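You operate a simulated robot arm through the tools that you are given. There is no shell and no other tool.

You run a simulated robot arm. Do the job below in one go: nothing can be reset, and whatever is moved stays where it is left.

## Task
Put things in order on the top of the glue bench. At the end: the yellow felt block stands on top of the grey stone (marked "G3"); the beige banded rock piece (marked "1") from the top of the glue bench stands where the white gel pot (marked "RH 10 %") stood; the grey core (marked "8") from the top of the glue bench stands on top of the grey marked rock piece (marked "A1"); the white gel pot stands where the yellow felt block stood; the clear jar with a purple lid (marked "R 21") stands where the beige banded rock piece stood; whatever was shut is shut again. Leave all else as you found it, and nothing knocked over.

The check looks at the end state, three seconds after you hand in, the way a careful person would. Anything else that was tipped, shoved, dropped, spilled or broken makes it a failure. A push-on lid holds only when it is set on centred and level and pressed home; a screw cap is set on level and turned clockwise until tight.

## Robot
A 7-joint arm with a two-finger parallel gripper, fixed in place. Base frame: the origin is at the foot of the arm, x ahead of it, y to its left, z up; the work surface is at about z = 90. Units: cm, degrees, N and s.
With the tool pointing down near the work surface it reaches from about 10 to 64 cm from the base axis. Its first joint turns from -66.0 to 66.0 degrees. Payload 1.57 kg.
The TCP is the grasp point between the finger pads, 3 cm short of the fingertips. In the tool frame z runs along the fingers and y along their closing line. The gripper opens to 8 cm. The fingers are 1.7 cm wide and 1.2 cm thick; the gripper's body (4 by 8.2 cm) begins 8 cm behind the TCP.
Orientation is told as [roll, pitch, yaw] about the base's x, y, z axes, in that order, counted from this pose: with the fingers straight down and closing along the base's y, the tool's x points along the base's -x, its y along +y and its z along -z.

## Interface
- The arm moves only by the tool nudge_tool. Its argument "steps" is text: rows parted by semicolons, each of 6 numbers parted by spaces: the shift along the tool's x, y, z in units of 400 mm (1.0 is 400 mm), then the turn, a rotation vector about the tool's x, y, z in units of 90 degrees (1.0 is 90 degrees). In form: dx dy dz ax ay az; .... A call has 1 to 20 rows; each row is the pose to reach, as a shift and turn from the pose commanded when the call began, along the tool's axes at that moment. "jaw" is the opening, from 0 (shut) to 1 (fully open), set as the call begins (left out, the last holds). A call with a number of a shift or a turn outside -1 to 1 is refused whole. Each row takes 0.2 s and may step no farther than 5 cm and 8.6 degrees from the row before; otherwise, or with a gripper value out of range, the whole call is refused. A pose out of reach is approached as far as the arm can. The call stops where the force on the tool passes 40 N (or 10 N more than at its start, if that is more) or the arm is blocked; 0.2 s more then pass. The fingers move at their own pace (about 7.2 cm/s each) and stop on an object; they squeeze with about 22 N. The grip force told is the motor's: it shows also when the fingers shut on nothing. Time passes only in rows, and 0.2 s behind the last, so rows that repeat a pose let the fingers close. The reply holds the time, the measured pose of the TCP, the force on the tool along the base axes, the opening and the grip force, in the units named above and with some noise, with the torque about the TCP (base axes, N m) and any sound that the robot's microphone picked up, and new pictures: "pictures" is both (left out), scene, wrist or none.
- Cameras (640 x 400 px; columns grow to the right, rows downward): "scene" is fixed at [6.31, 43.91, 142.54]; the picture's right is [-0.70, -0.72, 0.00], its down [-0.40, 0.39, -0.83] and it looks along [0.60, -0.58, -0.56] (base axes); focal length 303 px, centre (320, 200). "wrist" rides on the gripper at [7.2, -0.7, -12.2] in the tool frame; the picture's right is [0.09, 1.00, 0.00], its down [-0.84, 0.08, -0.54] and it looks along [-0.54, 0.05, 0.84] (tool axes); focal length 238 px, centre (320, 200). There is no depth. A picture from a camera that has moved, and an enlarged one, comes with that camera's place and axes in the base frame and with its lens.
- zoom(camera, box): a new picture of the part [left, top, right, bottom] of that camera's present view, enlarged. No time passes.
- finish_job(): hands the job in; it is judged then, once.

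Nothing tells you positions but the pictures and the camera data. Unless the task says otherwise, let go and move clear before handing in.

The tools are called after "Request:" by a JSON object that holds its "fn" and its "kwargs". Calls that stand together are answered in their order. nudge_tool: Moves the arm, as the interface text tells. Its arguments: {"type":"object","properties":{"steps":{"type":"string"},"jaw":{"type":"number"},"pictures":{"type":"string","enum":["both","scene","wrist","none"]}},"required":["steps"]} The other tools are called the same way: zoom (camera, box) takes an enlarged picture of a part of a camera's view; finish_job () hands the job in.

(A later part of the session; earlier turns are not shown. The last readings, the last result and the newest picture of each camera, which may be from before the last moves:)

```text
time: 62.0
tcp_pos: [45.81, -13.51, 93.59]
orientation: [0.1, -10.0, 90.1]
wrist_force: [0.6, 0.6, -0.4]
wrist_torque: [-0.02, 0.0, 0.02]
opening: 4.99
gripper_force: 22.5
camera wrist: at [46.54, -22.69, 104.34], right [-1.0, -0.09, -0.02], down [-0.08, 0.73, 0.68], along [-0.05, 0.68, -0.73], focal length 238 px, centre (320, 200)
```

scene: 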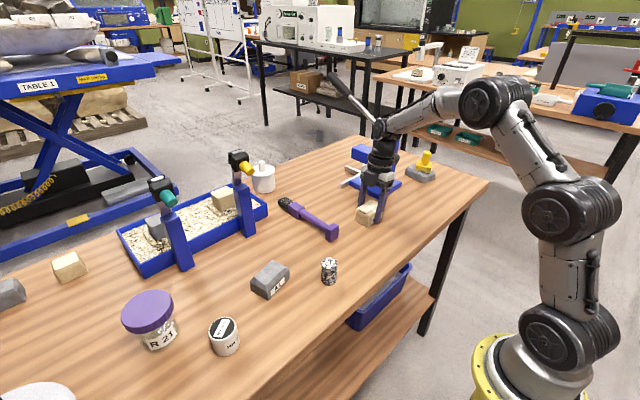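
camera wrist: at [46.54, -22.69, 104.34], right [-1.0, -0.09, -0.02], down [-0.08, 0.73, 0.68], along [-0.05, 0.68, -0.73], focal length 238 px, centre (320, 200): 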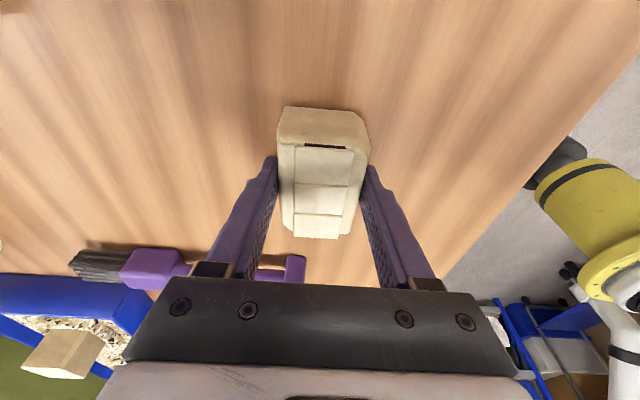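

Gripped at 5.0 cm. Slow lift test.

Request:
{"fn": "nudge_tool", "kwargs": {"steps": "-0.001 0 -0.006 0 0 0;-0.002 0 -0.012 0 0 0;-0.0032 0 -0.018 0 0 0;-0.0043 0 -0.0246 0 0 0;-0.0065 0 -0.0369 0 0 0;-0.0087 0 -0.0493 0 0 0", "pictures": "both"}}

```text
time: 63.4
tcp_pos: [45.96, -13.75, 95.49]
orientation: [0.0, -10.0, 90.1]
wrist_force: [0.4, -0.1, -3.7]
wrist_torque: [0.02, 0.01, 0.0]
opening: 4.96
gripper_force: 22.0
camera wrist: at [46.69, -22.8, 106.34], right [-1.0, -0.09, -0.02], down [-0.08, 0.73, 0.68], along [-0.05, 0.68, -0.73], focal length 238 px, centre (320, 200)
```

scene: 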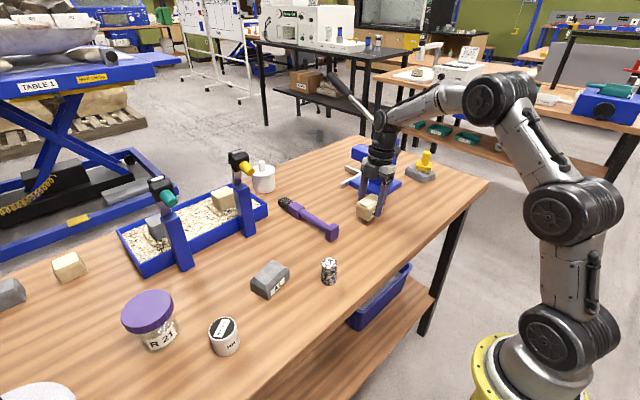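
wrist: 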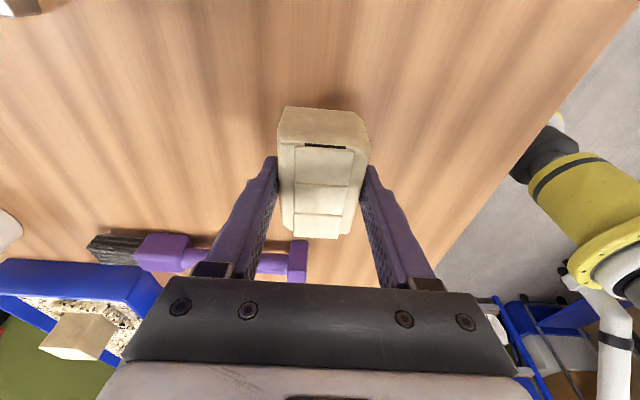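

Lifted level. Raising and carrying to the gel pot's old place.

Request:
{"fn": "nudge_tool", "kwargs": {"steps": "-0.0116 0 -0.0657 0 0 0;-0.0231 0 -0.1313 0 0 0;-0.0347 0 -0.197 0 0 0;-0.1031 -0.0245 -0.185 0 0 0;-0.1714 -0.049 -0.173 0 0 0;-0.2398 -0.0735 -0.161 0 0 0;-0.308 -0.098 -0.149 0 0 0;-0.3765 -0.1225 -0.1367 0 0 0;-0.4448 -0.147 -0.1246 0 0 0;-0.5132 -0.1715 -0.1126 0 0 0;-0.5815 -0.196 -0.1005 0 0 0", "pictures": "both"}}

```text
time: 65.8
tcp_pos: [53.92, 8.52, 103.67]
orientation: [0.0, -10.0, 90.1]
wrist_force: [0.3, -0.7, -2.9]
wrist_torque: [-0.06, 0.02, -0.01]
opening: 4.96
gripper_force: 21.9
camera wrist: at [54.52, -0.61, 114.47], right [-1.0, -0.09, -0.02], down [-0.08, 0.73, 0.68], along [-0.05, 0.68, -0.73], focal length 238 px, centre (320, 200)
```

scene: 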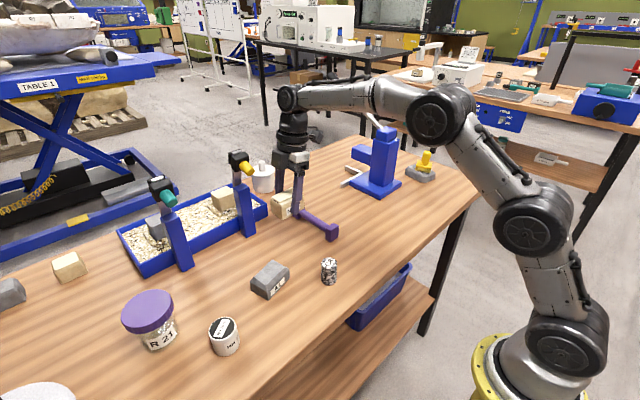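
wrist: 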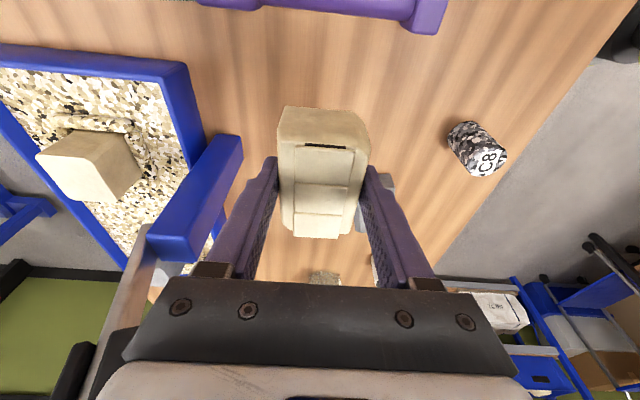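

Clear of the clamp. Lowering.

Request:
{"fn": "nudge_tool", "kwargs": {"steps": "0.011 0 0.0625 0 0 0;0.022 0 0.125 0 0 0;0.0315 0 0.18 0 0 0;0.0385 0 0.218 0 0 0;0.0422 0 0.2389 0 0 0", "pictures": "both"}}

Request:
{"fn": "nudge_tool", "kwargs": {"steps": "0.0004 0 0.0025 0 0 0;0.0009 0 0.005 0 0 0;0.0013 0 0.0074 0 0 0", "pictures": "none"}}

```text
time: 67.0
tcp_pos: [53.71, 8.41, 93.99]
orientation: [0.0, -10.0, 90.1]
wrist_force: [-0.1, -1.2, -2.6]
wrist_torque: [-0.02, 0.02, -0.01]
opening: 4.98
gripper_force: 22.0
camera wrist: at [54.44, -0.66, 104.63], right [-1.0, -0.09, -0.02], down [-0.08, 0.73, 0.68], along [-0.05, 0.68, -0.73], focal length 238 px, centre (320, 200)
```

scene: 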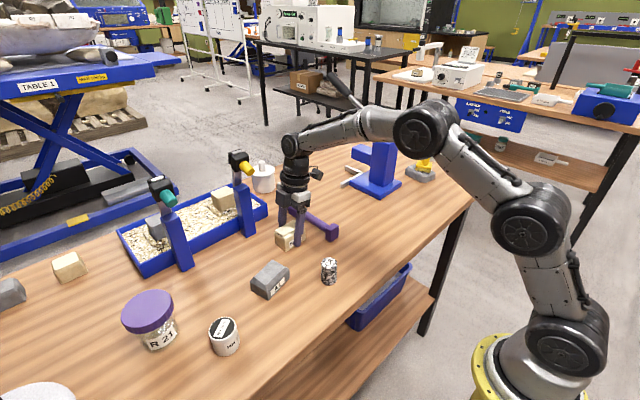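
wrist: 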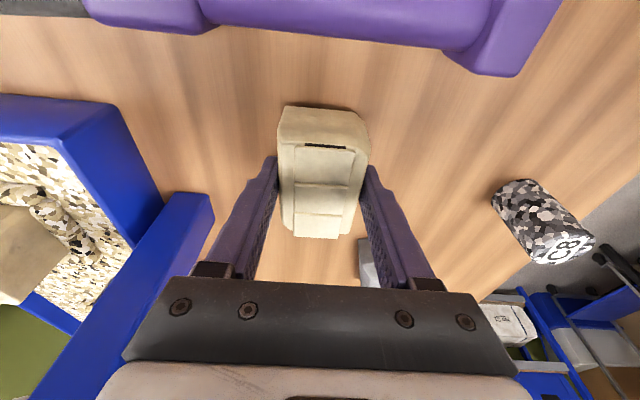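

```text
time: 67.8
tcp_pos: [53.65, 8.53, 93.54]
orientation: [0.0, -10.0, 90.1]
wrist_force: [-0.5, -0.8, -2.7]
wrist_torque: [-0.06, 0.01, 0.03]
opening: 4.93
gripper_force: 22.1
```

Request:
{"fn": "nudge_tool", "kwargs": {"steps": "0.0004 0 0.0025 0 0 0", "pictures": "none"}}

Request:
{"fn": "nudge_tool", "kwargs": {"steps": "0.0004 0 0.0025 0 0 0", "pictures": "none"}}

```text
time: 68.2
tcp_pos: [53.76, 8.52, 93.59]
orientation: [-0.2, -10.0, 90.2]
wrist_force: [-2.1, -2.2, 3.7]
wrist_torque: [-0.14, 0.27, 0.0]
opening: 4.98
gripper_force: 22.5
```

```text
time: 68.6
tcp_pos: [53.79, 8.57, 93.46]
orientation: [-0.2, -10.0, 90.1]
wrist_force: [-5.4, -2.9, 13.0]
wrist_torque: [-0.16, 0.57, 0.05]
opening: 4.97
gripper_force: 21.7
```

Block seated (contact force shows). Releasing and lifting.

Request:
{"fn": "nudge_tool", "kwargs": {"steps": "0 0 0 0 0 0;0 0 0 0 0 0;0 0 0 0 0 0", "jaw": 1, "pictures": "none"}}

Request:
{"fn": "nudge_tool", "kwargs": {"steps": "-0.0044 0 -0.0246 0 0 0;-0.013 0 -0.074 0 0 0;-0.026 0 -0.148 0 0 0;-0.0435 0 -0.246 0 0 0;-0.061 0 -0.345 0 0 0", "pictures": "both"}}

Request:
{"fn": "zoom", "kwargs": {"camera": "wrist", "box": [240, 40, 400, 180]}}

Request:
{"fn": "zoom", "kwargs": {"camera": "scene", "box": [230, 190, 390, 310]}}

```text
time: 69.4
tcp_pos: [53.74, 8.68, 93.34]
orientation: [0.1, -10.0, 90.0]
wrist_force: [0.5, -0.3, -0.5]
wrist_torque: [0.01, 0.0, 0.0]
opening: 8.01
gripper_force: 0.1
```

```text
time: 70.6
tcp_pos: [53.78, 8.48, 107.29]
orientation: [0.1, -10.0, 90.0]
wrist_force: [-0.1, 0.1, -0.2]
wrist_torque: [0.03, 0.01, -0.01]
opening: 8.01
gripper_force: 0.0
camera wrist: at [54.56, -0.72, 118.1], right [-1.0, -0.09, -0.01], down [-0.08, 0.73, 0.68], along [-0.05, 0.68, -0.73], focal length 238 px, centre (320, 200)
```

scene: 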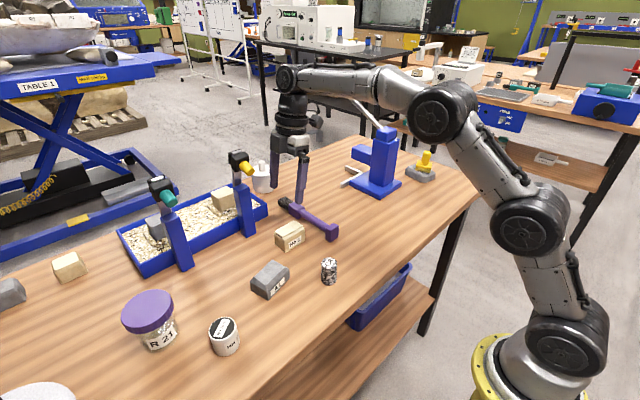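
wrist: 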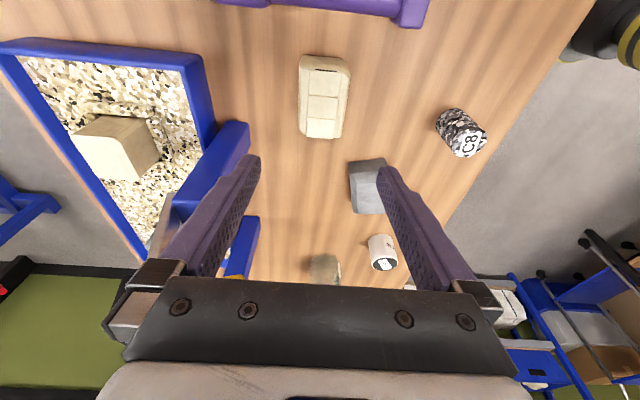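

```text
2.86 times, centred on (320, 110) of wrist
camera zoom: at [54.56, -0.72, 118.1], right [-1.0, -0.09, -0.01], down [-0.08, 0.73, 0.68], along [-0.05, 0.68, -0.73], focal length 681 px, centre (320, 457)
```

zoom: 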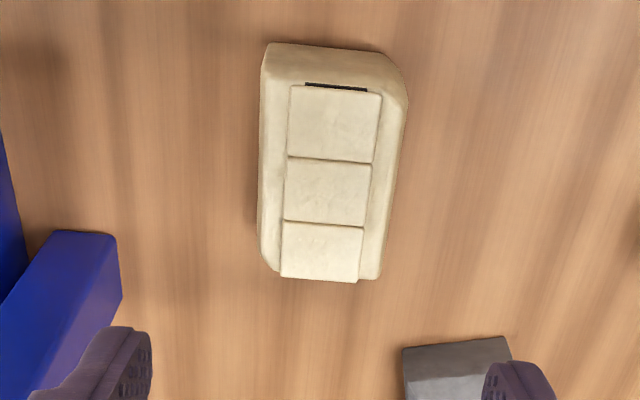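

```text
3.33 times, centred on (310, 250) of scene
camera zoom: at [6.31, 43.91, 142.54], right [-0.7, -0.72, 0.0], down [-0.4, 0.39, -0.83], along [0.6, -0.58, -0.56], focal length 1009 px, centre (353, 33)
```

zoom: 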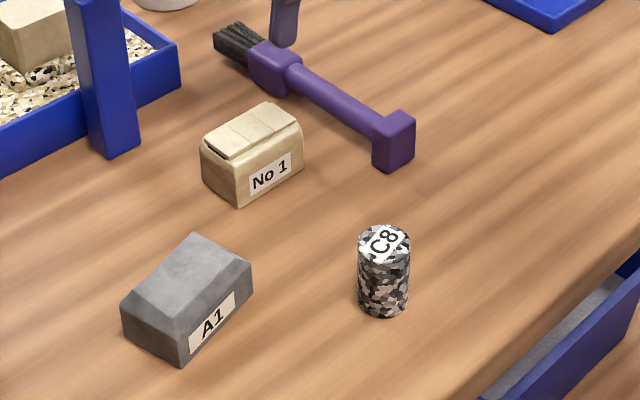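

Beige block stands level in the pot's old spot. Next, core C8 onto A1: moving over C8 with the tool upright.

Request:
{"fn": "nudge_tool", "kwargs": {"steps": "-0.01 0.085 -0.003 0 0.028 0;-0.02 0.17 -0.006 0 0.056 0;-0.03 0.26 -0.009 0 0.084 0;-0.04 0.345 -0.011 0 0.111 0", "pictures": "none"}}

Request:
{"fn": "nudge_tool", "kwargs": {"steps": "0 0 0 0 0 0.091;0 0 0 0 0 0.182;0 0 0 0 0 0.273;0 0 0 0 0 0.364;0 0 0 0 0 0.455;0 0 0 0 0 0.546;0 0 0 0 0 0.637;0 0 0 0 0 0.728;0 0 0 0 0 0.819;0 0 0 0 0 0.91;0 0 0 0 0 1", "pictures": "both"}}

Request:
{"fn": "zoom", "kwargs": {"camera": "wrist", "box": [260, 60, 460, 190]}}

```text
time: 71.6
tcp_pos: [40.01, 10.14, 108.07]
orientation: [0.0, 0.0, 90.0]
wrist_force: [0.7, 0.8, -0.1]
wrist_torque: [0.0, -0.03, 0.07]
opening: 8.0
gripper_force: 0.2
```

```text
time: 74.0
tcp_pos: [39.96, 10.17, 108.0]
orientation: [0.0, 0.0, -0.1]
wrist_force: [0.0, -0.6, -0.2]
wrist_torque: [0.0, 0.0, 0.01]
opening: 8.04
gripper_force: 0.1
camera wrist: at [32.78, 9.48, 120.25], right [-0.09, 1.0, 0.0], down [0.84, 0.08, 0.54], along [0.54, 0.05, -0.84], focal length 238 px, centre (320, 200)
```

scene: 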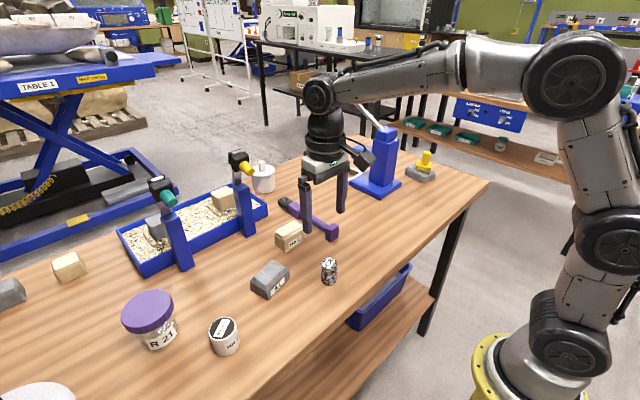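
wrist: 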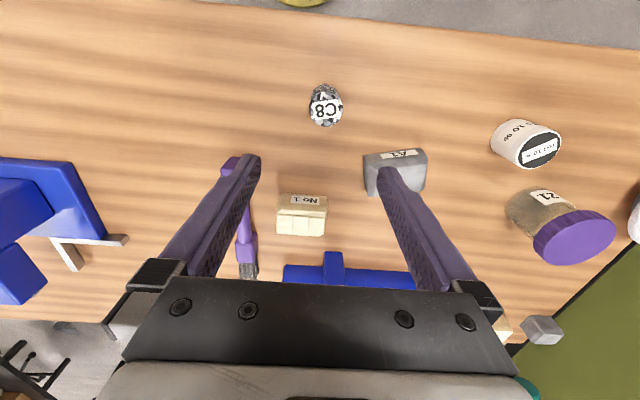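

```text
3.08 times, centred on (360, 125) of wrist
camera zoom: at [32.78, 9.48, 120.25], right [-0.09, 1.0, 0.0], down [0.84, 0.08, 0.54], along [0.54, 0.05, -0.84], focal length 733 px, centre (197, 431)
```

zoom: 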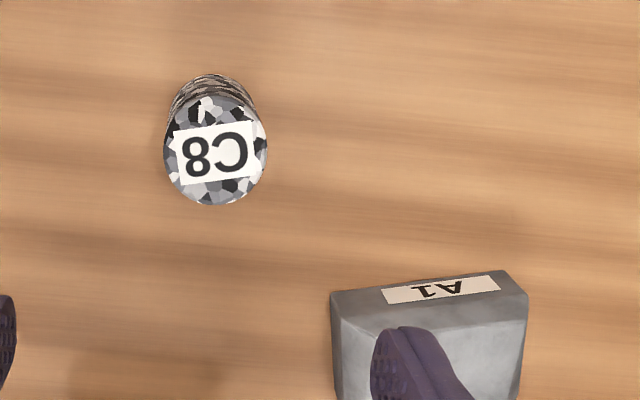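

C8 is at (38.05,10.5). Lowering around it, gripping fairly high.

Request:
{"fn": "nudge_tool", "kwargs": {"steps": "0.024 0.005 0.08 0 0 0;0.0475 0.009 0.17 0 0 0;0.0475 0.009 0.24 0 0 0;0.0475 0.009 0.3 0 0 0;0.0475 0.009 0.335 0 0 0", "pictures": "wrist"}}

Request:
{"fn": "nudge_tool", "kwargs": {"steps": "0 0 0 0 0 0;0 0 0 0 0 0;0 0 0 0 0 0;0 0 0 0 0 0", "jaw": 0, "pictures": "both"}}

```text
time: 75.2
tcp_pos: [37.97, 10.43, 94.76]
orientation: [0.1, 0.0, 0.0]
wrist_force: [-0.6, -0.5, -0.1]
wrist_torque: [0.03, 0.0, 0.02]
opening: 8.0
gripper_force: 0.3
camera wrist: at [30.81, 9.77, 106.93], right [-0.09, 1.0, 0.0], down [0.84, 0.08, 0.54], along [0.54, 0.05, -0.84], focal length 238 px, centre (320, 200)
```

wrist: 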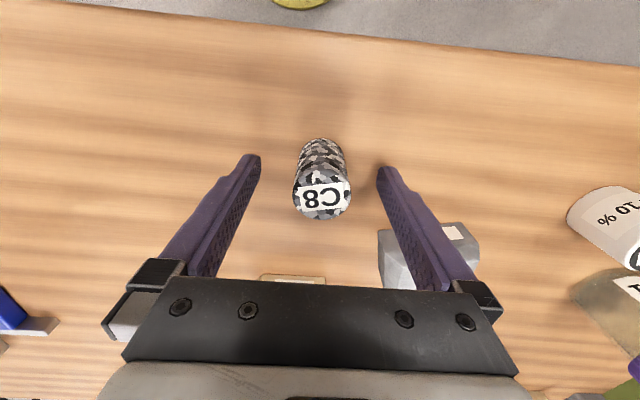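

```text
time: 76.2
tcp_pos: [37.96, 10.33, 94.73]
orientation: [-0.1, 0.0, 0.0]
wrist_force: [0.2, 0.8, 0.1]
wrist_torque: [-0.01, -0.05, 0.02]
opening: 3.37
gripper_force: 21.9
camera wrist: at [30.82, 9.77, 106.95], right [-0.09, 1.0, 0.0], down [0.84, 0.08, 0.54], along [0.54, 0.05, -0.84], focal length 238 px, centre (320, 200)
```

scene: 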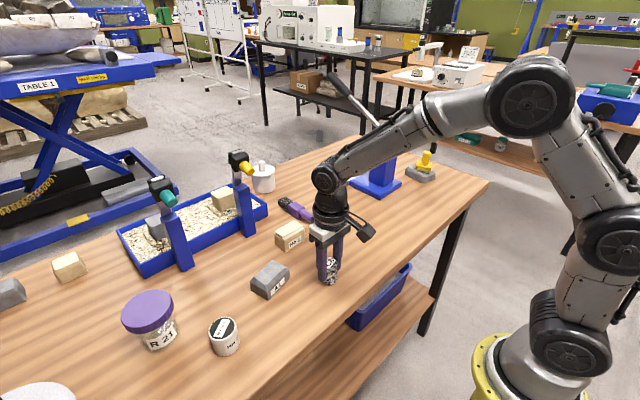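
wrist: 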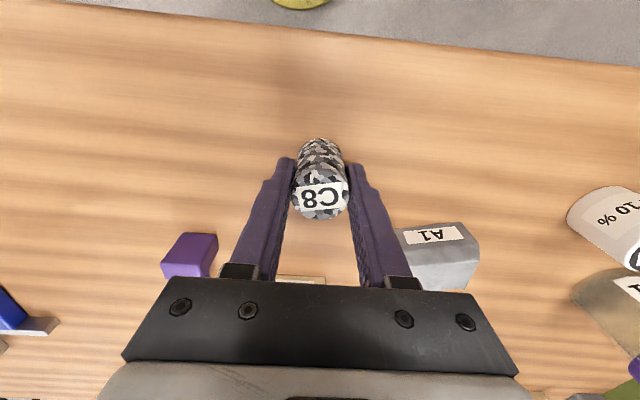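

Gripped at 3.37 cm. Slow lift.

Request:
{"fn": "nudge_tool", "kwargs": {"steps": "0 0 -0.006 0 0 0;0 0 -0.012 0 0 0;0 0 -0.019 0 0 0;0 0 -0.03 0 0 0;0 0 -0.05 0 0 0;0 0 -0.09 0 0 0;0 0 -0.14 0 0 0;0 0 -0.2 0 0 0", "pictures": "wrist"}}

Request:
{"fn": "zoom", "kwargs": {"camera": "wrist", "box": [300, 100, 500, 240]}}

Request:
{"fn": "zoom", "kwargs": {"camera": "scene", "box": [240, 250, 304, 310]}}

```text
time: 78.0
tcp_pos: [37.89, 10.6, 102.78]
orientation: [0.1, 0.0, 0.1]
wrist_force: [-0.3, 0.5, -1.5]
wrist_torque: [-0.04, 0.02, 0.01]
opening: 3.32
gripper_force: 22.2
camera wrist: at [30.81, 9.96, 114.98], right [-0.09, 1.0, 0.0], down [0.84, 0.08, 0.54], along [0.54, 0.05, -0.84], focal length 238 px, centre (320, 200)
```

wrist: 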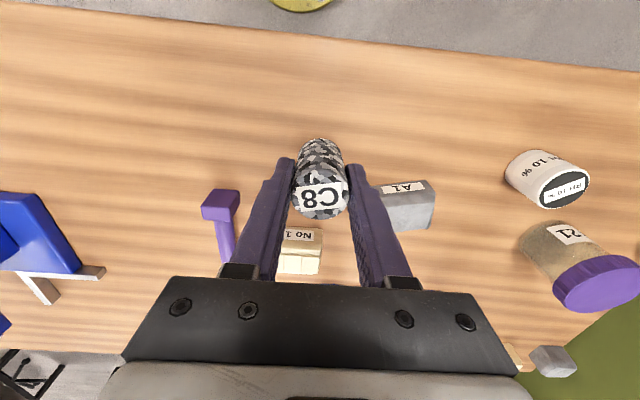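

```text
2.86 times, centred on (400, 170) of wrist
camera zoom: at [30.81, 9.96, 114.98], right [-0.09, 1.0, 0.0], down [0.84, 0.08, 0.54], along [0.54, 0.05, -0.84], focal length 681 px, centre (91, 286)
```

zoom: 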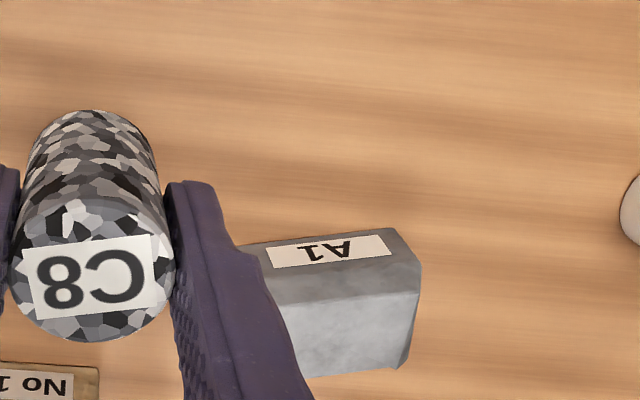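

```text
6.67 times, centred on (272, 280) of scene
camera zoom: at [6.31, 43.91, 142.54], right [-0.7, -0.72, 0.0], down [-0.4, 0.39, -0.83], along [0.6, -0.58, -0.56], focal length 2018 px, centre (640, -333)
```

zoom: 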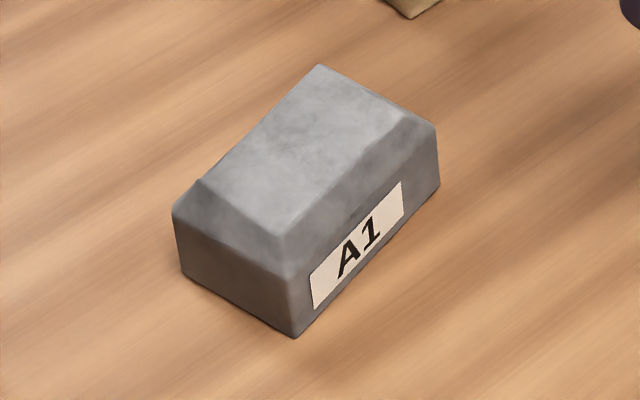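

A1's top centre is about (46,20.3,93.8). Moving C8 above it.

Request:
{"fn": "nudge_tool", "kwargs": {"steps": "-0.04 0.05 -0.01 0 0 0;-0.09 0.11 -0.02 0 0 0;-0.145 0.18 -0.025 0 0 0;-0.1975 0.246 -0.025 0 0 0", "pictures": "both"}}

Request:
{"fn": "zoom", "kwargs": {"camera": "scene", "box": [230, 230, 326, 310]}}

Request:
{"fn": "zoom", "kwargs": {"camera": "wrist", "box": [240, 80, 400, 220]}}

```text
time: 79.0
tcp_pos: [45.85, 20.38, 103.68]
orientation: [0.0, 0.0, 0.0]
wrist_force: [-0.1, 1.5, -1.2]
wrist_torque: [-0.05, -0.03, -0.02]
opening: 3.35
gripper_force: 22.3
camera wrist: at [38.64, 19.73, 115.95], right [-0.09, 1.0, 0.0], down [0.84, 0.08, 0.54], along [0.54, 0.05, -0.84], focal length 238 px, centre (320, 200)
```

scene: 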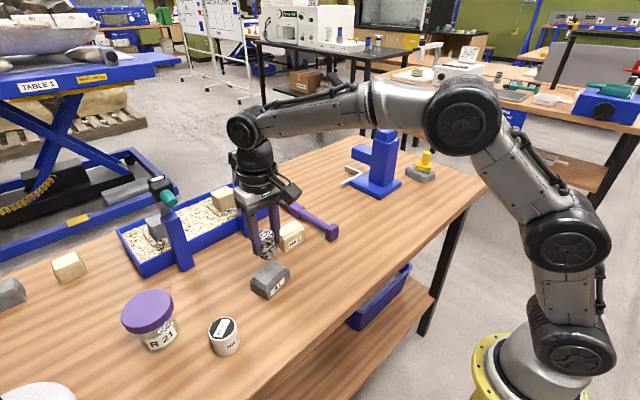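
wrist: 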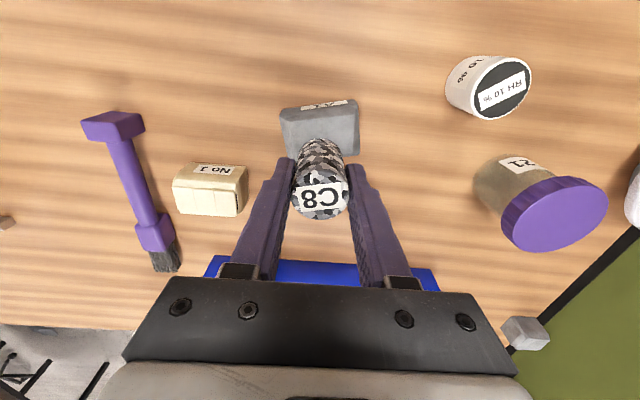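

```text
5.00 times, centred on (278, 270) of scene
camera zoom: at [6.3, 43.91, 142.54], right [-0.7, -0.72, 0.0], down [-0.4, 0.39, -0.83], along [0.6, -0.58, -0.56], focal length 1514 px, centre (530, -150)
```

zoom: 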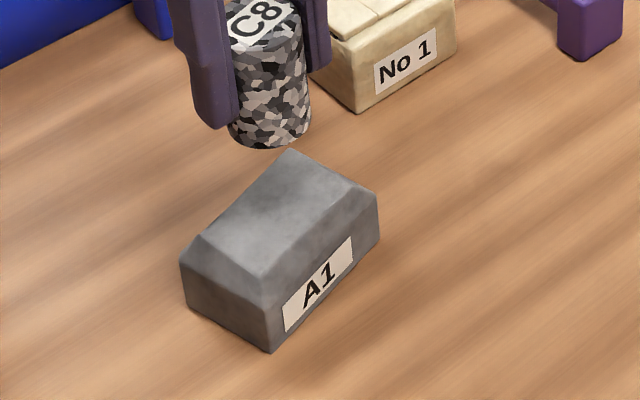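

```text
2.86 times, centred on (320, 150) of wrist
camera zoom: at [38.64, 19.73, 115.95], right [-0.09, 1.0, 0.0], down [0.84, 0.08, 0.54], along [0.54, 0.05, -0.84], focal length 681 px, centre (320, 343)
```

zoom: 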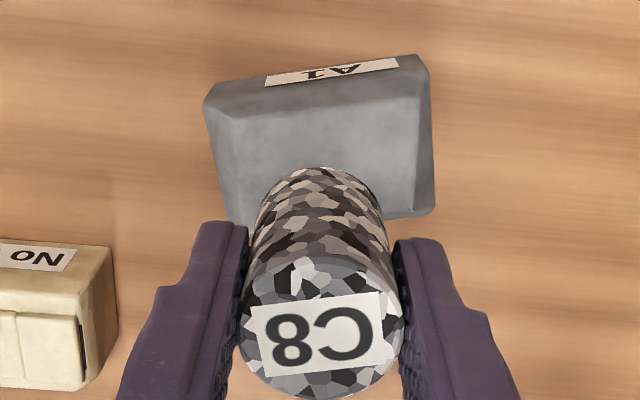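

Aligned. Lowering toward A1's top.

Request:
{"fn": "nudge_tool", "kwargs": {"steps": "0 0 0.03 0 0 0;0 0 0.06 0 0 0;0 0 0.09 0 0 0;0 0 0.11 0 0 0", "pictures": "scene"}}

Request:
{"fn": "zoom", "kwargs": {"camera": "scene", "box": [230, 230, 326, 310]}}

```text
time: 80.0
tcp_pos: [45.84, 20.23, 99.32]
orientation: [0.0, 0.0, 0.0]
wrist_force: [0.3, 0.1, -0.5]
wrist_torque: [0.02, 0.03, -0.02]
opening: 3.34
gripper_force: 21.8
```

scene: 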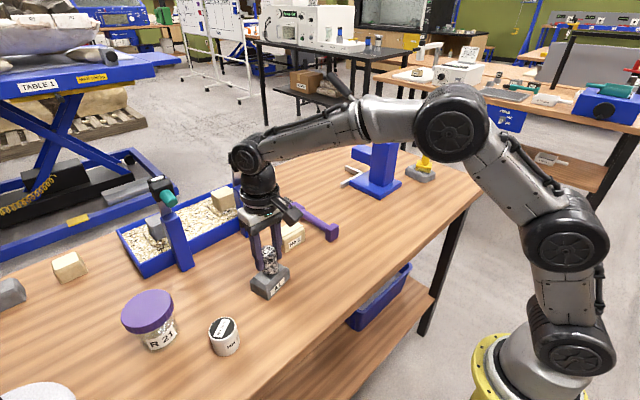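

```text
5.00 times, centred on (278, 270) of scene
camera zoom: at [6.31, 43.91, 142.54], right [-0.7, -0.72, 0.0], down [-0.4, 0.39, -0.83], along [0.6, -0.58, -0.56], focal length 1514 px, centre (530, -150)
```

zoom: 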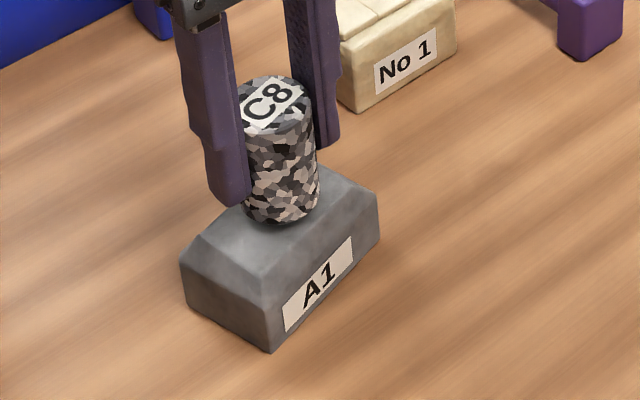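

Position looks right. Fine descent to contact.

Request:
{"fn": "nudge_tool", "kwargs": {"steps": "0 0 0.005 0 0 0;0 0 0.01 0 0 0;0 0 0.0125 0 0 0", "pictures": "none"}}

Request:
{"fn": "nudge_tool", "kwargs": {"steps": "0 0 0.0025 0 0 0", "pictures": "none"}}

Request:
{"fn": "nudge_tool", "kwargs": {"steps": "0 0 0.0025 0 0 0", "pictures": "none"}}

```text
time: 80.8
tcp_pos: [45.81, 20.36, 98.92]
orientation: [-0.1, -0.1, 0.0]
wrist_force: [-3.8, -2.0, 8.8]
wrist_torque: [-0.22, 0.33, -0.05]
opening: 3.34
gripper_force: 21.9
```

```text
time: 81.2
tcp_pos: [46.01, 20.32, 98.74]
orientation: [0.0, -0.2, 0.0]
wrist_force: [-4.3, -2.1, 17.2]
wrist_torque: [-0.42, 0.21, -0.05]
opening: 3.38
gripper_force: 21.7
```

```text
time: 81.6
tcp_pos: [45.92, 20.4, 98.61]
orientation: [0.1, -0.4, 0.0]
wrist_force: [-0.6, -2.9, 18.2]
wrist_torque: [-0.4, 0.21, 0.02]
opening: 3.41
gripper_force: 22.5
```

In contact; easing back 1.5 mm, then releasing.

Request:
{"fn": "nudge_tool", "kwargs": {"steps": "0 0 -0.002 0 0 0;0 0 -0.004 0 0 0", "pictures": "none"}}

Request:
{"fn": "nudge_tool", "kwargs": {"steps": "0 0 0 0 0 0;0 0 0 0 0 0;0 0 0 0 0 0", "jaw": 0.8, "pictures": "both"}}

Request:
{"fn": "zoom", "kwargs": {"camera": "scene", "box": [230, 230, 326, 310]}}

```text
time: 82.2
tcp_pos: [46.0, 20.3, 98.76]
orientation: [0.1, -0.2, 0.1]
wrist_force: [5.5, 0.3, 15.0]
wrist_torque: [-0.15, -0.14, 0.1]
opening: 3.35
gripper_force: 21.8
```

```text
time: 83.0
tcp_pos: [45.9, 20.28, 98.78]
orientation: [0.1, 0.0, 0.0]
wrist_force: [0.3, -0.7, -0.4]
wrist_torque: [0.02, 0.01, 0.01]
opening: 6.42
gripper_force: 0.0
camera wrist: at [38.7, 19.65, 110.89], right [-0.09, 1.0, 0.0], down [0.84, 0.08, 0.54], along [0.54, 0.05, -0.84], focal length 238 px, centre (320, 200)
```

scene: 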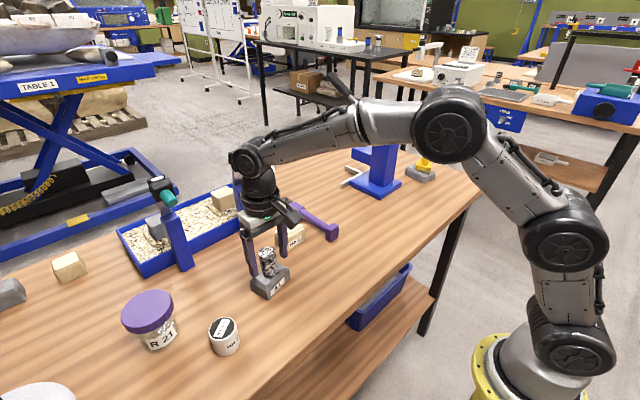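
wrist: 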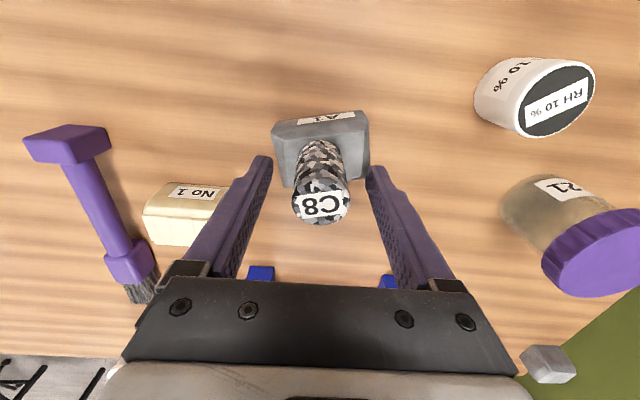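

```text
5.00 times, centred on (278, 270) of scene
camera zoom: at [6.31, 43.91, 142.54], right [-0.7, -0.72, 0.0], down [-0.4, 0.39, -0.83], along [0.6, -0.58, -0.56], focal length 1514 px, centre (530, -150)
```

zoom: 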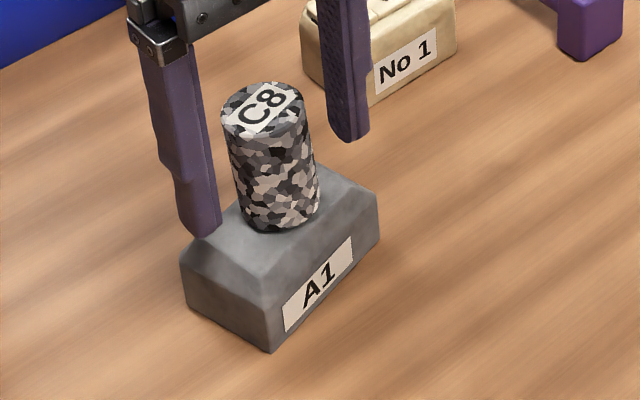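

C8 stands on A1. Rising straight up clear of it.

Request:
{"fn": "nudge_tool", "kwargs": {"steps": "0 0 -0.02 0 0 0;0 0 -0.06 0 0 0;0 0 -0.12 0 0 0;0 0 -0.2 0 0 0;0 0 -0.28 0 0 0", "jaw": 0.8, "pictures": "both"}}

Request:
{"fn": "zoom", "kwargs": {"camera": "scene", "box": [230, 230, 326, 310]}}

Request:
{"fn": "zoom", "kwargs": {"camera": "wrist", "box": [400, 60, 600, 230]}}

```text
time: 84.2
tcp_pos: [45.92, 20.13, 109.76]
orientation: [0.0, 0.1, 0.0]
wrist_force: [-0.1, -0.1, -0.8]
wrist_torque: [-0.01, -0.01, 0.03]
opening: 6.39
gripper_force: 0.0
camera wrist: at [38.72, 19.6, 122.12], right [-0.09, 1.0, 0.0], down [0.84, 0.08, 0.54], along [0.54, 0.05, -0.84], focal length 238 px, centre (320, 200)
```

scene: 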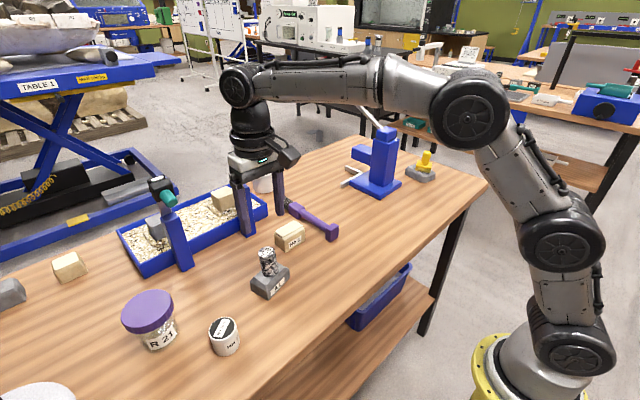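
wrist: 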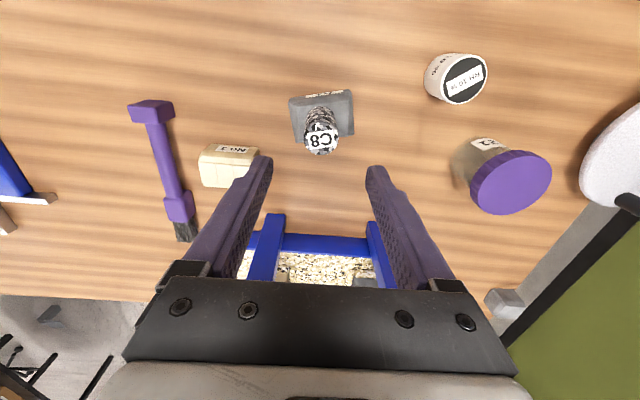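

```text
5.00 times, centred on (278, 270) of scene
camera zoom: at [6.31, 43.91, 142.54], right [-0.7, -0.72, 0.0], down [-0.4, 0.39, -0.83], along [0.6, -0.58, -0.56], focal length 1514 px, centre (530, -150)
```

zoom: 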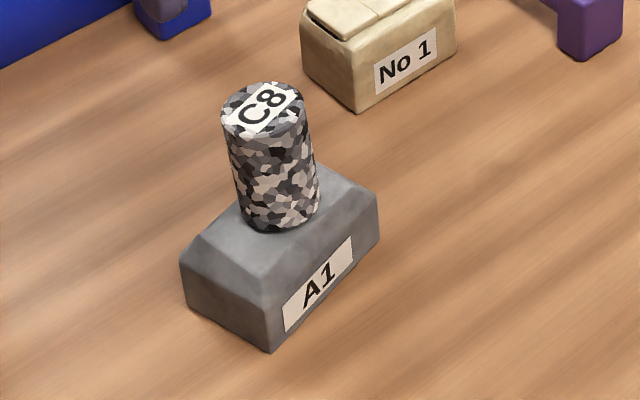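

```text
2.35 times, centred on (500, 145) of wrist
camera zoom: at [38.72, 19.6, 122.12], right [-0.09, 1.0, 0.0], down [0.84, 0.08, 0.54], along [0.54, 0.05, -0.84], focal length 561 px, centre (-104, 329)
```

zoom: 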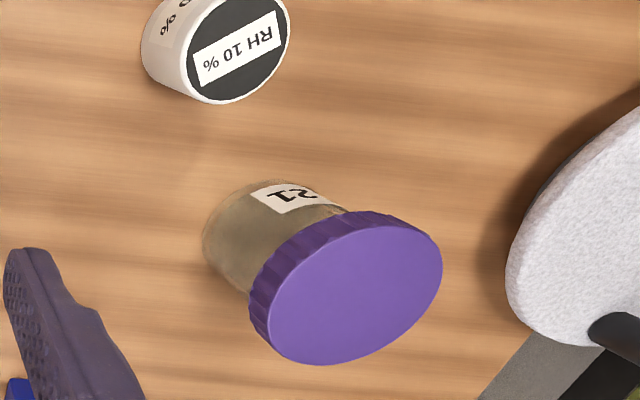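

C8 stands steady. Last is the jar: its lid (≈7.7 cm) nearly fills the jaws, so I'll grip the glass body from the side with the tool tilted ~50° under the lid. Moving to a staging point.

Request:
{"fn": "nudge_tool", "kwargs": {"steps": "0.0445 0.0995 -0.006 0 0 0.022;0.089 0.199 -0.012 0 0 0.044;0.1335 0.2985 -0.018 0 0 0.067;0.178 0.398 -0.024 0 0 0.089;0.2225 0.4975 -0.03 0 0 0.111", "jaw": 1, "pictures": "none"}}

Request:
{"fn": "nudge_tool", "kwargs": {"steps": "0 0 0 0 -0.0926 0;0 0 0 0 -0.1852 0;0 0 0 0 -0.2778 0;0 0 0 0 -0.3704 0;0 0 0 0 -0.463 0;0 0 0 0 -0.5556 0", "pictures": "both"}}

```text
time: 85.4
tcp_pos: [36.97, 40.34, 111.3]
orientation: [0.0, 0.0, -10.0]
wrist_force: [-0.2, -0.1, 0.4]
wrist_torque: [-0.01, 0.01, -0.02]
opening: 8.02
gripper_force: 0.0
```

```text
time: 86.8
tcp_pos: [37.96, 39.85, 111.18]
orientation: [0.1, -50.1, -9.9]
wrist_force: [0.3, -0.6, 0.0]
wrist_torque: [0.01, 0.03, -0.04]
opening: 8.01
gripper_force: 0.0
out of reach, approached as far as the arm can: row 6
camera wrist: at [24.04, 41.64, 113.52], right [0.11, 0.99, -0.07], down [0.13, 0.05, 0.99], along [0.98, -0.12, -0.12], focal length 238 px, centre (320, 200)
```

scene: 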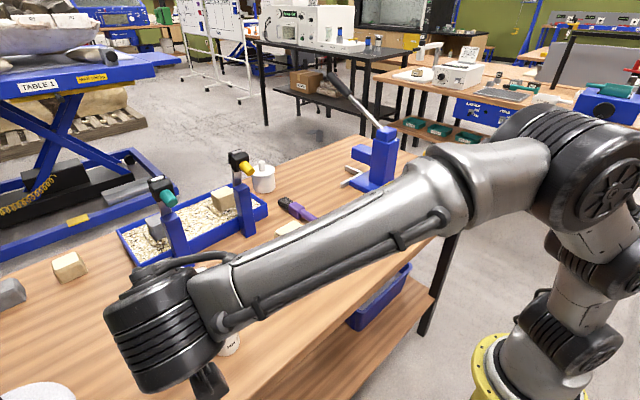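
wrist: 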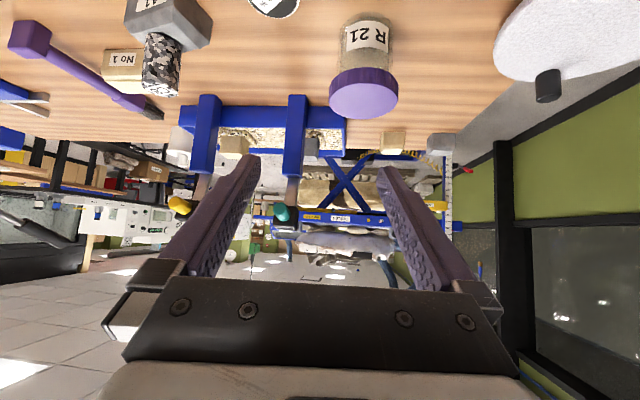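

Reachable except for a joint-1 limit here. I'll use yaw ≈ +5 and insert along the tool axis; moving to the pre-insert pose.

Request:
{"fn": "nudge_tool", "kwargs": {"steps": "0.0431 0.016 0.0575 -0.0319 0 -0.0268;0.0863 0.032 0.115 -0.0638 0 -0.0536;0.13 0.048 0.1725 -0.0958 0 -0.0804;0.1725 0.0643 0.23 -0.1277 0 -0.1072", "pictures": "both"}}

Request:
{"fn": "zoom", "kwargs": {"camera": "wrist", "box": [240, 60, 440, 220]}}

```text
time: 87.8
tcp_pos: [40.91, 42.07, 99.81]
orientation: [0.1, -50.0, 5.0]
wrist_force: [0.2, -0.3, 0.0]
wrist_torque: [0.0, 0.0, -0.01]
opening: 8.0
gripper_force: 0.1
camera wrist: at [27.08, 40.09, 102.14], right [-0.15, 0.99, -0.07], down [0.11, 0.09, 0.99], along [0.98, 0.14, -0.13], focal length 238 px, centre (320, 200)
```

scene: 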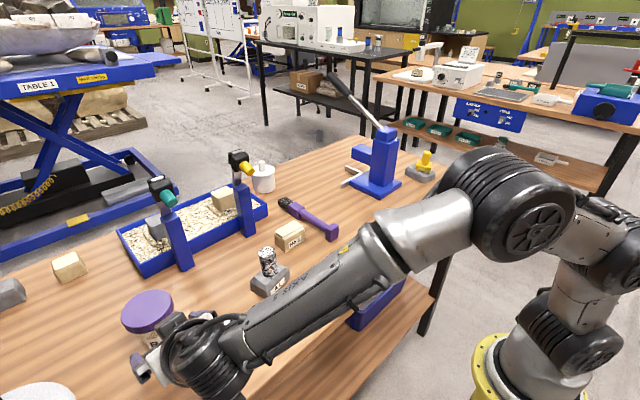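
wrist: 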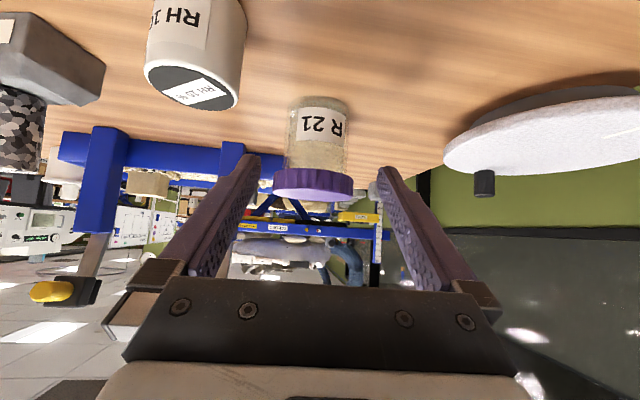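

```text
2.50 times, centred on (340, 140) of wrist
camera zoom: at [27.08, 40.09, 102.14], right [-0.15, 0.99, -0.07], down [0.11, 0.09, 0.99], along [0.98, 0.14, -0.13], focal length 596 px, centre (270, 350)
```

zoom: 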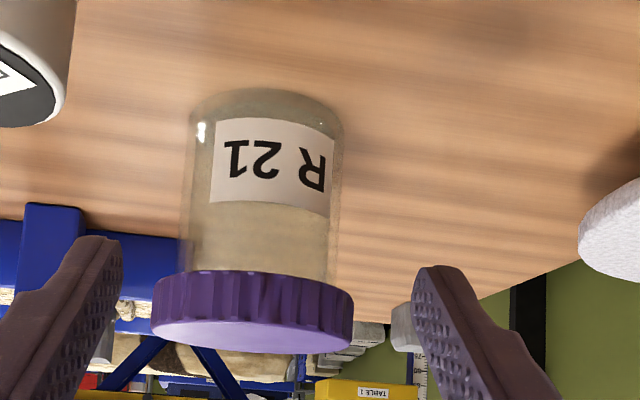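

Clear view: jar body is 5.8 cm wide, lid bottom at about z=97. Inserting along the tool axis part way first.

Request:
{"fn": "nudge_tool", "kwargs": {"steps": "0 -0.005 0.05 0 0 0;0 -0.0093 0.1 0 0 0;0 -0.0093 0.15 0 0 0", "pictures": "both"}}

Request:
{"fn": "zoom", "kwargs": {"camera": "wrist", "box": [220, 80, 420, 260]}}

Request:
{"fn": "zoom", "kwargs": {"camera": "scene", "box": [100, 270, 260, 390]}}

```text
time: 88.6
tcp_pos: [45.62, 41.97, 95.84]
orientation: [0.0, -50.1, 5.1]
wrist_force: [-0.6, 0.0, -0.8]
wrist_torque: [-0.01, -0.01, 0.01]
opening: 8.02
gripper_force: 0.0
camera wrist: at [31.69, 40.09, 98.32], right [-0.15, 0.99, -0.07], down [0.12, 0.09, 0.99], along [0.98, 0.14, -0.13], focal length 238 px, centre (320, 200)
```

scene: 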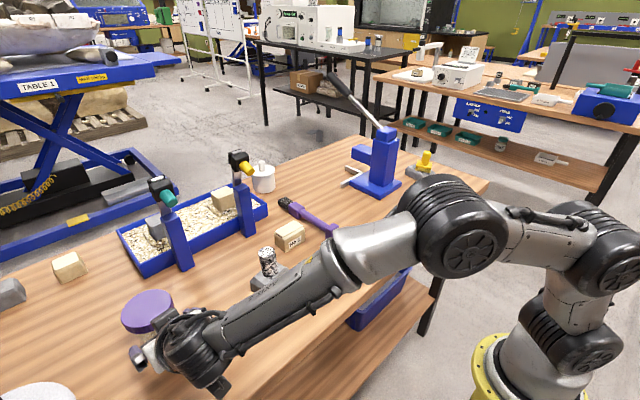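
wrist: 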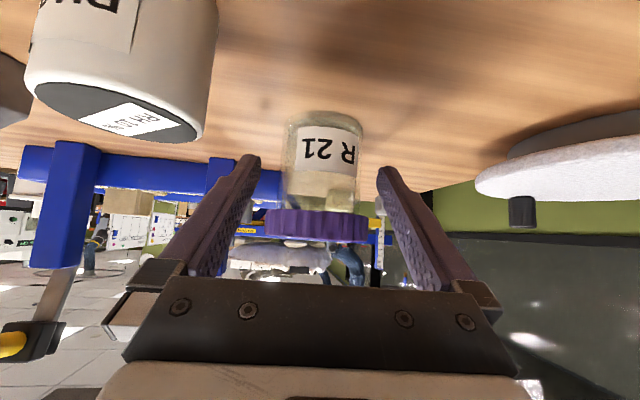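

```text
2.22 times, centred on (320, 170) of wrist
camera zoom: at [31.69, 40.09, 98.32], right [-0.15, 0.99, -0.07], down [0.12, 0.09, 0.99], along [0.98, 0.14, -0.13], focal length 530 px, centre (320, 267)
```

zoom: 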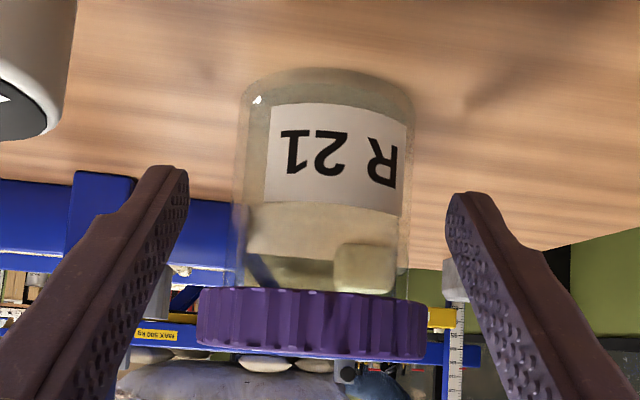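

```text
3.33 times, centred on (180, 330) of scene
camera zoom: at [6.3, 43.91, 142.54], right [-0.7, -0.72, 0.0], down [-0.4, 0.39, -0.83], along [0.6, -0.58, -0.56], focal length 1009 px, centre (787, -233)
```

zoom: 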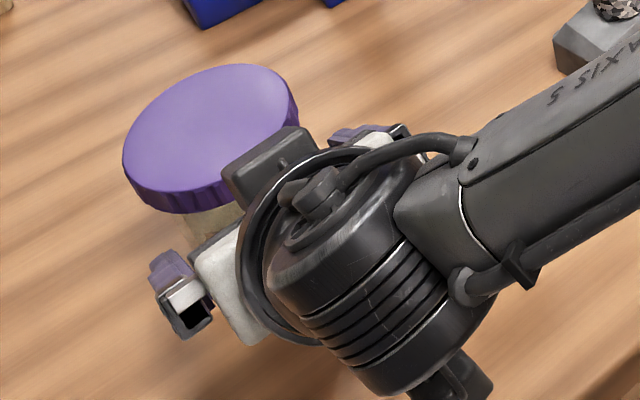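

Symmetric about the jar. Completing the insertion.

Request:
{"fn": "nudge_tool", "kwargs": {"steps": "0 0 0.03 0 0 0;0 0 0.06 0 0 0;0 0 0.084 0 0 0", "pictures": "both"}}

Request:
{"fn": "zoom", "kwargs": {"camera": "wrist", "box": [220, 80, 420, 260]}}

```text
time: 89.4
tcp_pos: [48.03, 42.2, 93.84]
orientation: [0.0, -50.0, 5.2]
wrist_force: [-0.4, -0.9, -1.0]
wrist_torque: [-0.02, -0.02, 0.01]
opening: 8.03
gripper_force: 0.0
camera wrist: at [34.25, 40.28, 96.23], right [-0.15, 0.99, -0.07], down [0.12, 0.09, 0.99], along [0.98, 0.14, -0.13], focal length 238 px, centre (320, 200)
```

scene: 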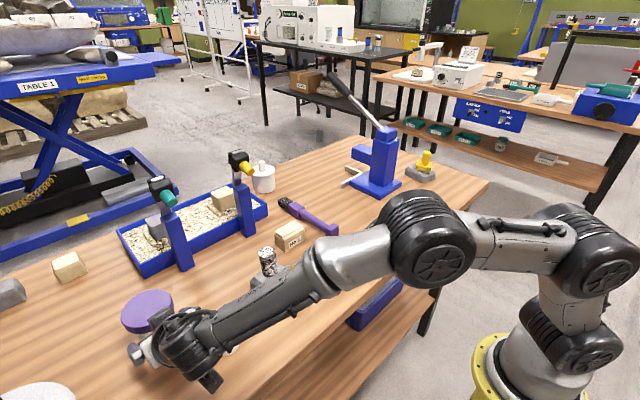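
wrist: 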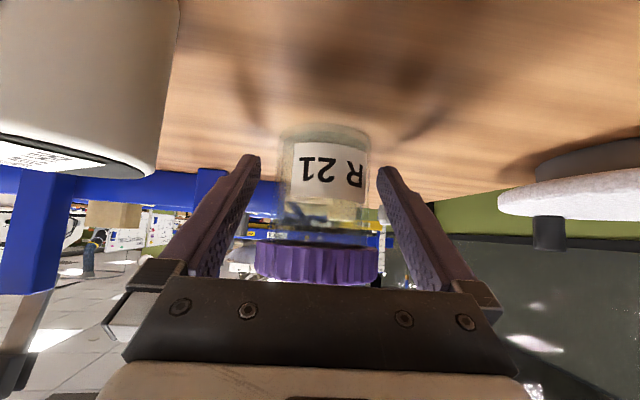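

```text
2.22 times, centred on (320, 170) of wrist
camera zoom: at [34.25, 40.28, 96.23], right [-0.15, 0.99, -0.07], down [0.12, 0.09, 0.99], along [0.98, 0.14, -0.13], focal length 530 px, centre (320, 267)
```

zoom: 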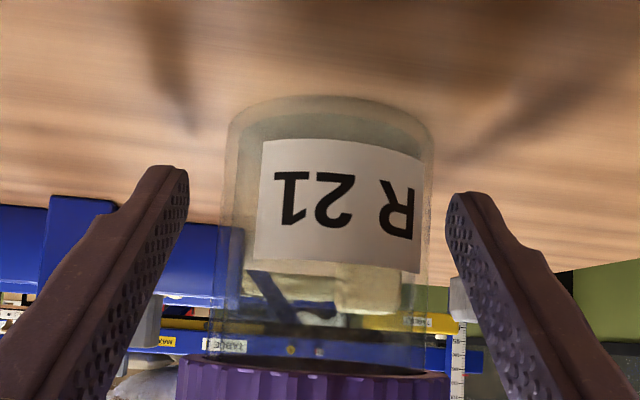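

Fingers straddle the glass below the lid. Closing.

Request:
{"fn": "nudge_tool", "kwargs": {"steps": "0 0 0 0 0 0;0 0 0 0 0 0;0 0 0 0 0 0;0 0 0 0 0 0", "jaw": 0, "pictures": "wrist"}}

Request:
{"fn": "zoom", "kwargs": {"camera": "wrist", "box": [220, 80, 420, 280]}}

```text
time: 90.4
tcp_pos: [48.1, 42.22, 93.92]
orientation: [-0.1, -50.0, 5.1]
wrist_force: [1.1, -0.2, 0.0]
wrist_torque: [0.02, -0.02, 0.0]
opening: 6.47
gripper_force: 21.5
camera wrist: at [34.24, 40.29, 96.24], right [-0.15, 0.99, -0.07], down [0.12, 0.09, 0.99], along [0.98, 0.14, -0.13], focal length 238 px, centre (320, 200)
```

wrist: 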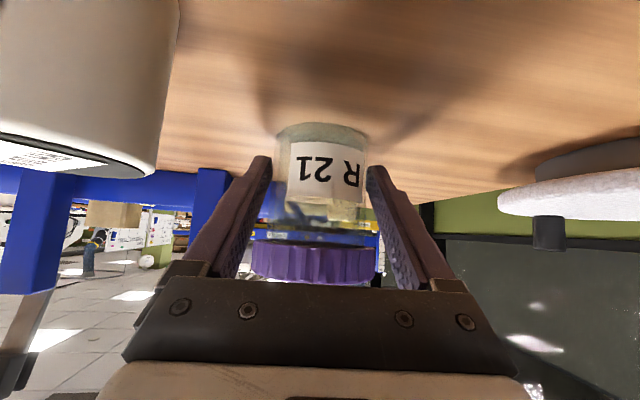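

```text
2.00 times, centred on (320, 180) of wrist
camera zoom: at [34.24, 40.29, 96.24], right [-0.15, 0.99, -0.07], down [0.12, 0.09, 0.99], along [0.98, 0.14, -0.13], focal length 477 px, centre (320, 240)
```

zoom: 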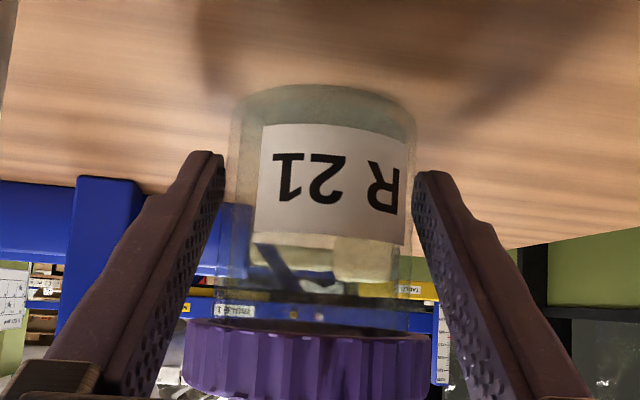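

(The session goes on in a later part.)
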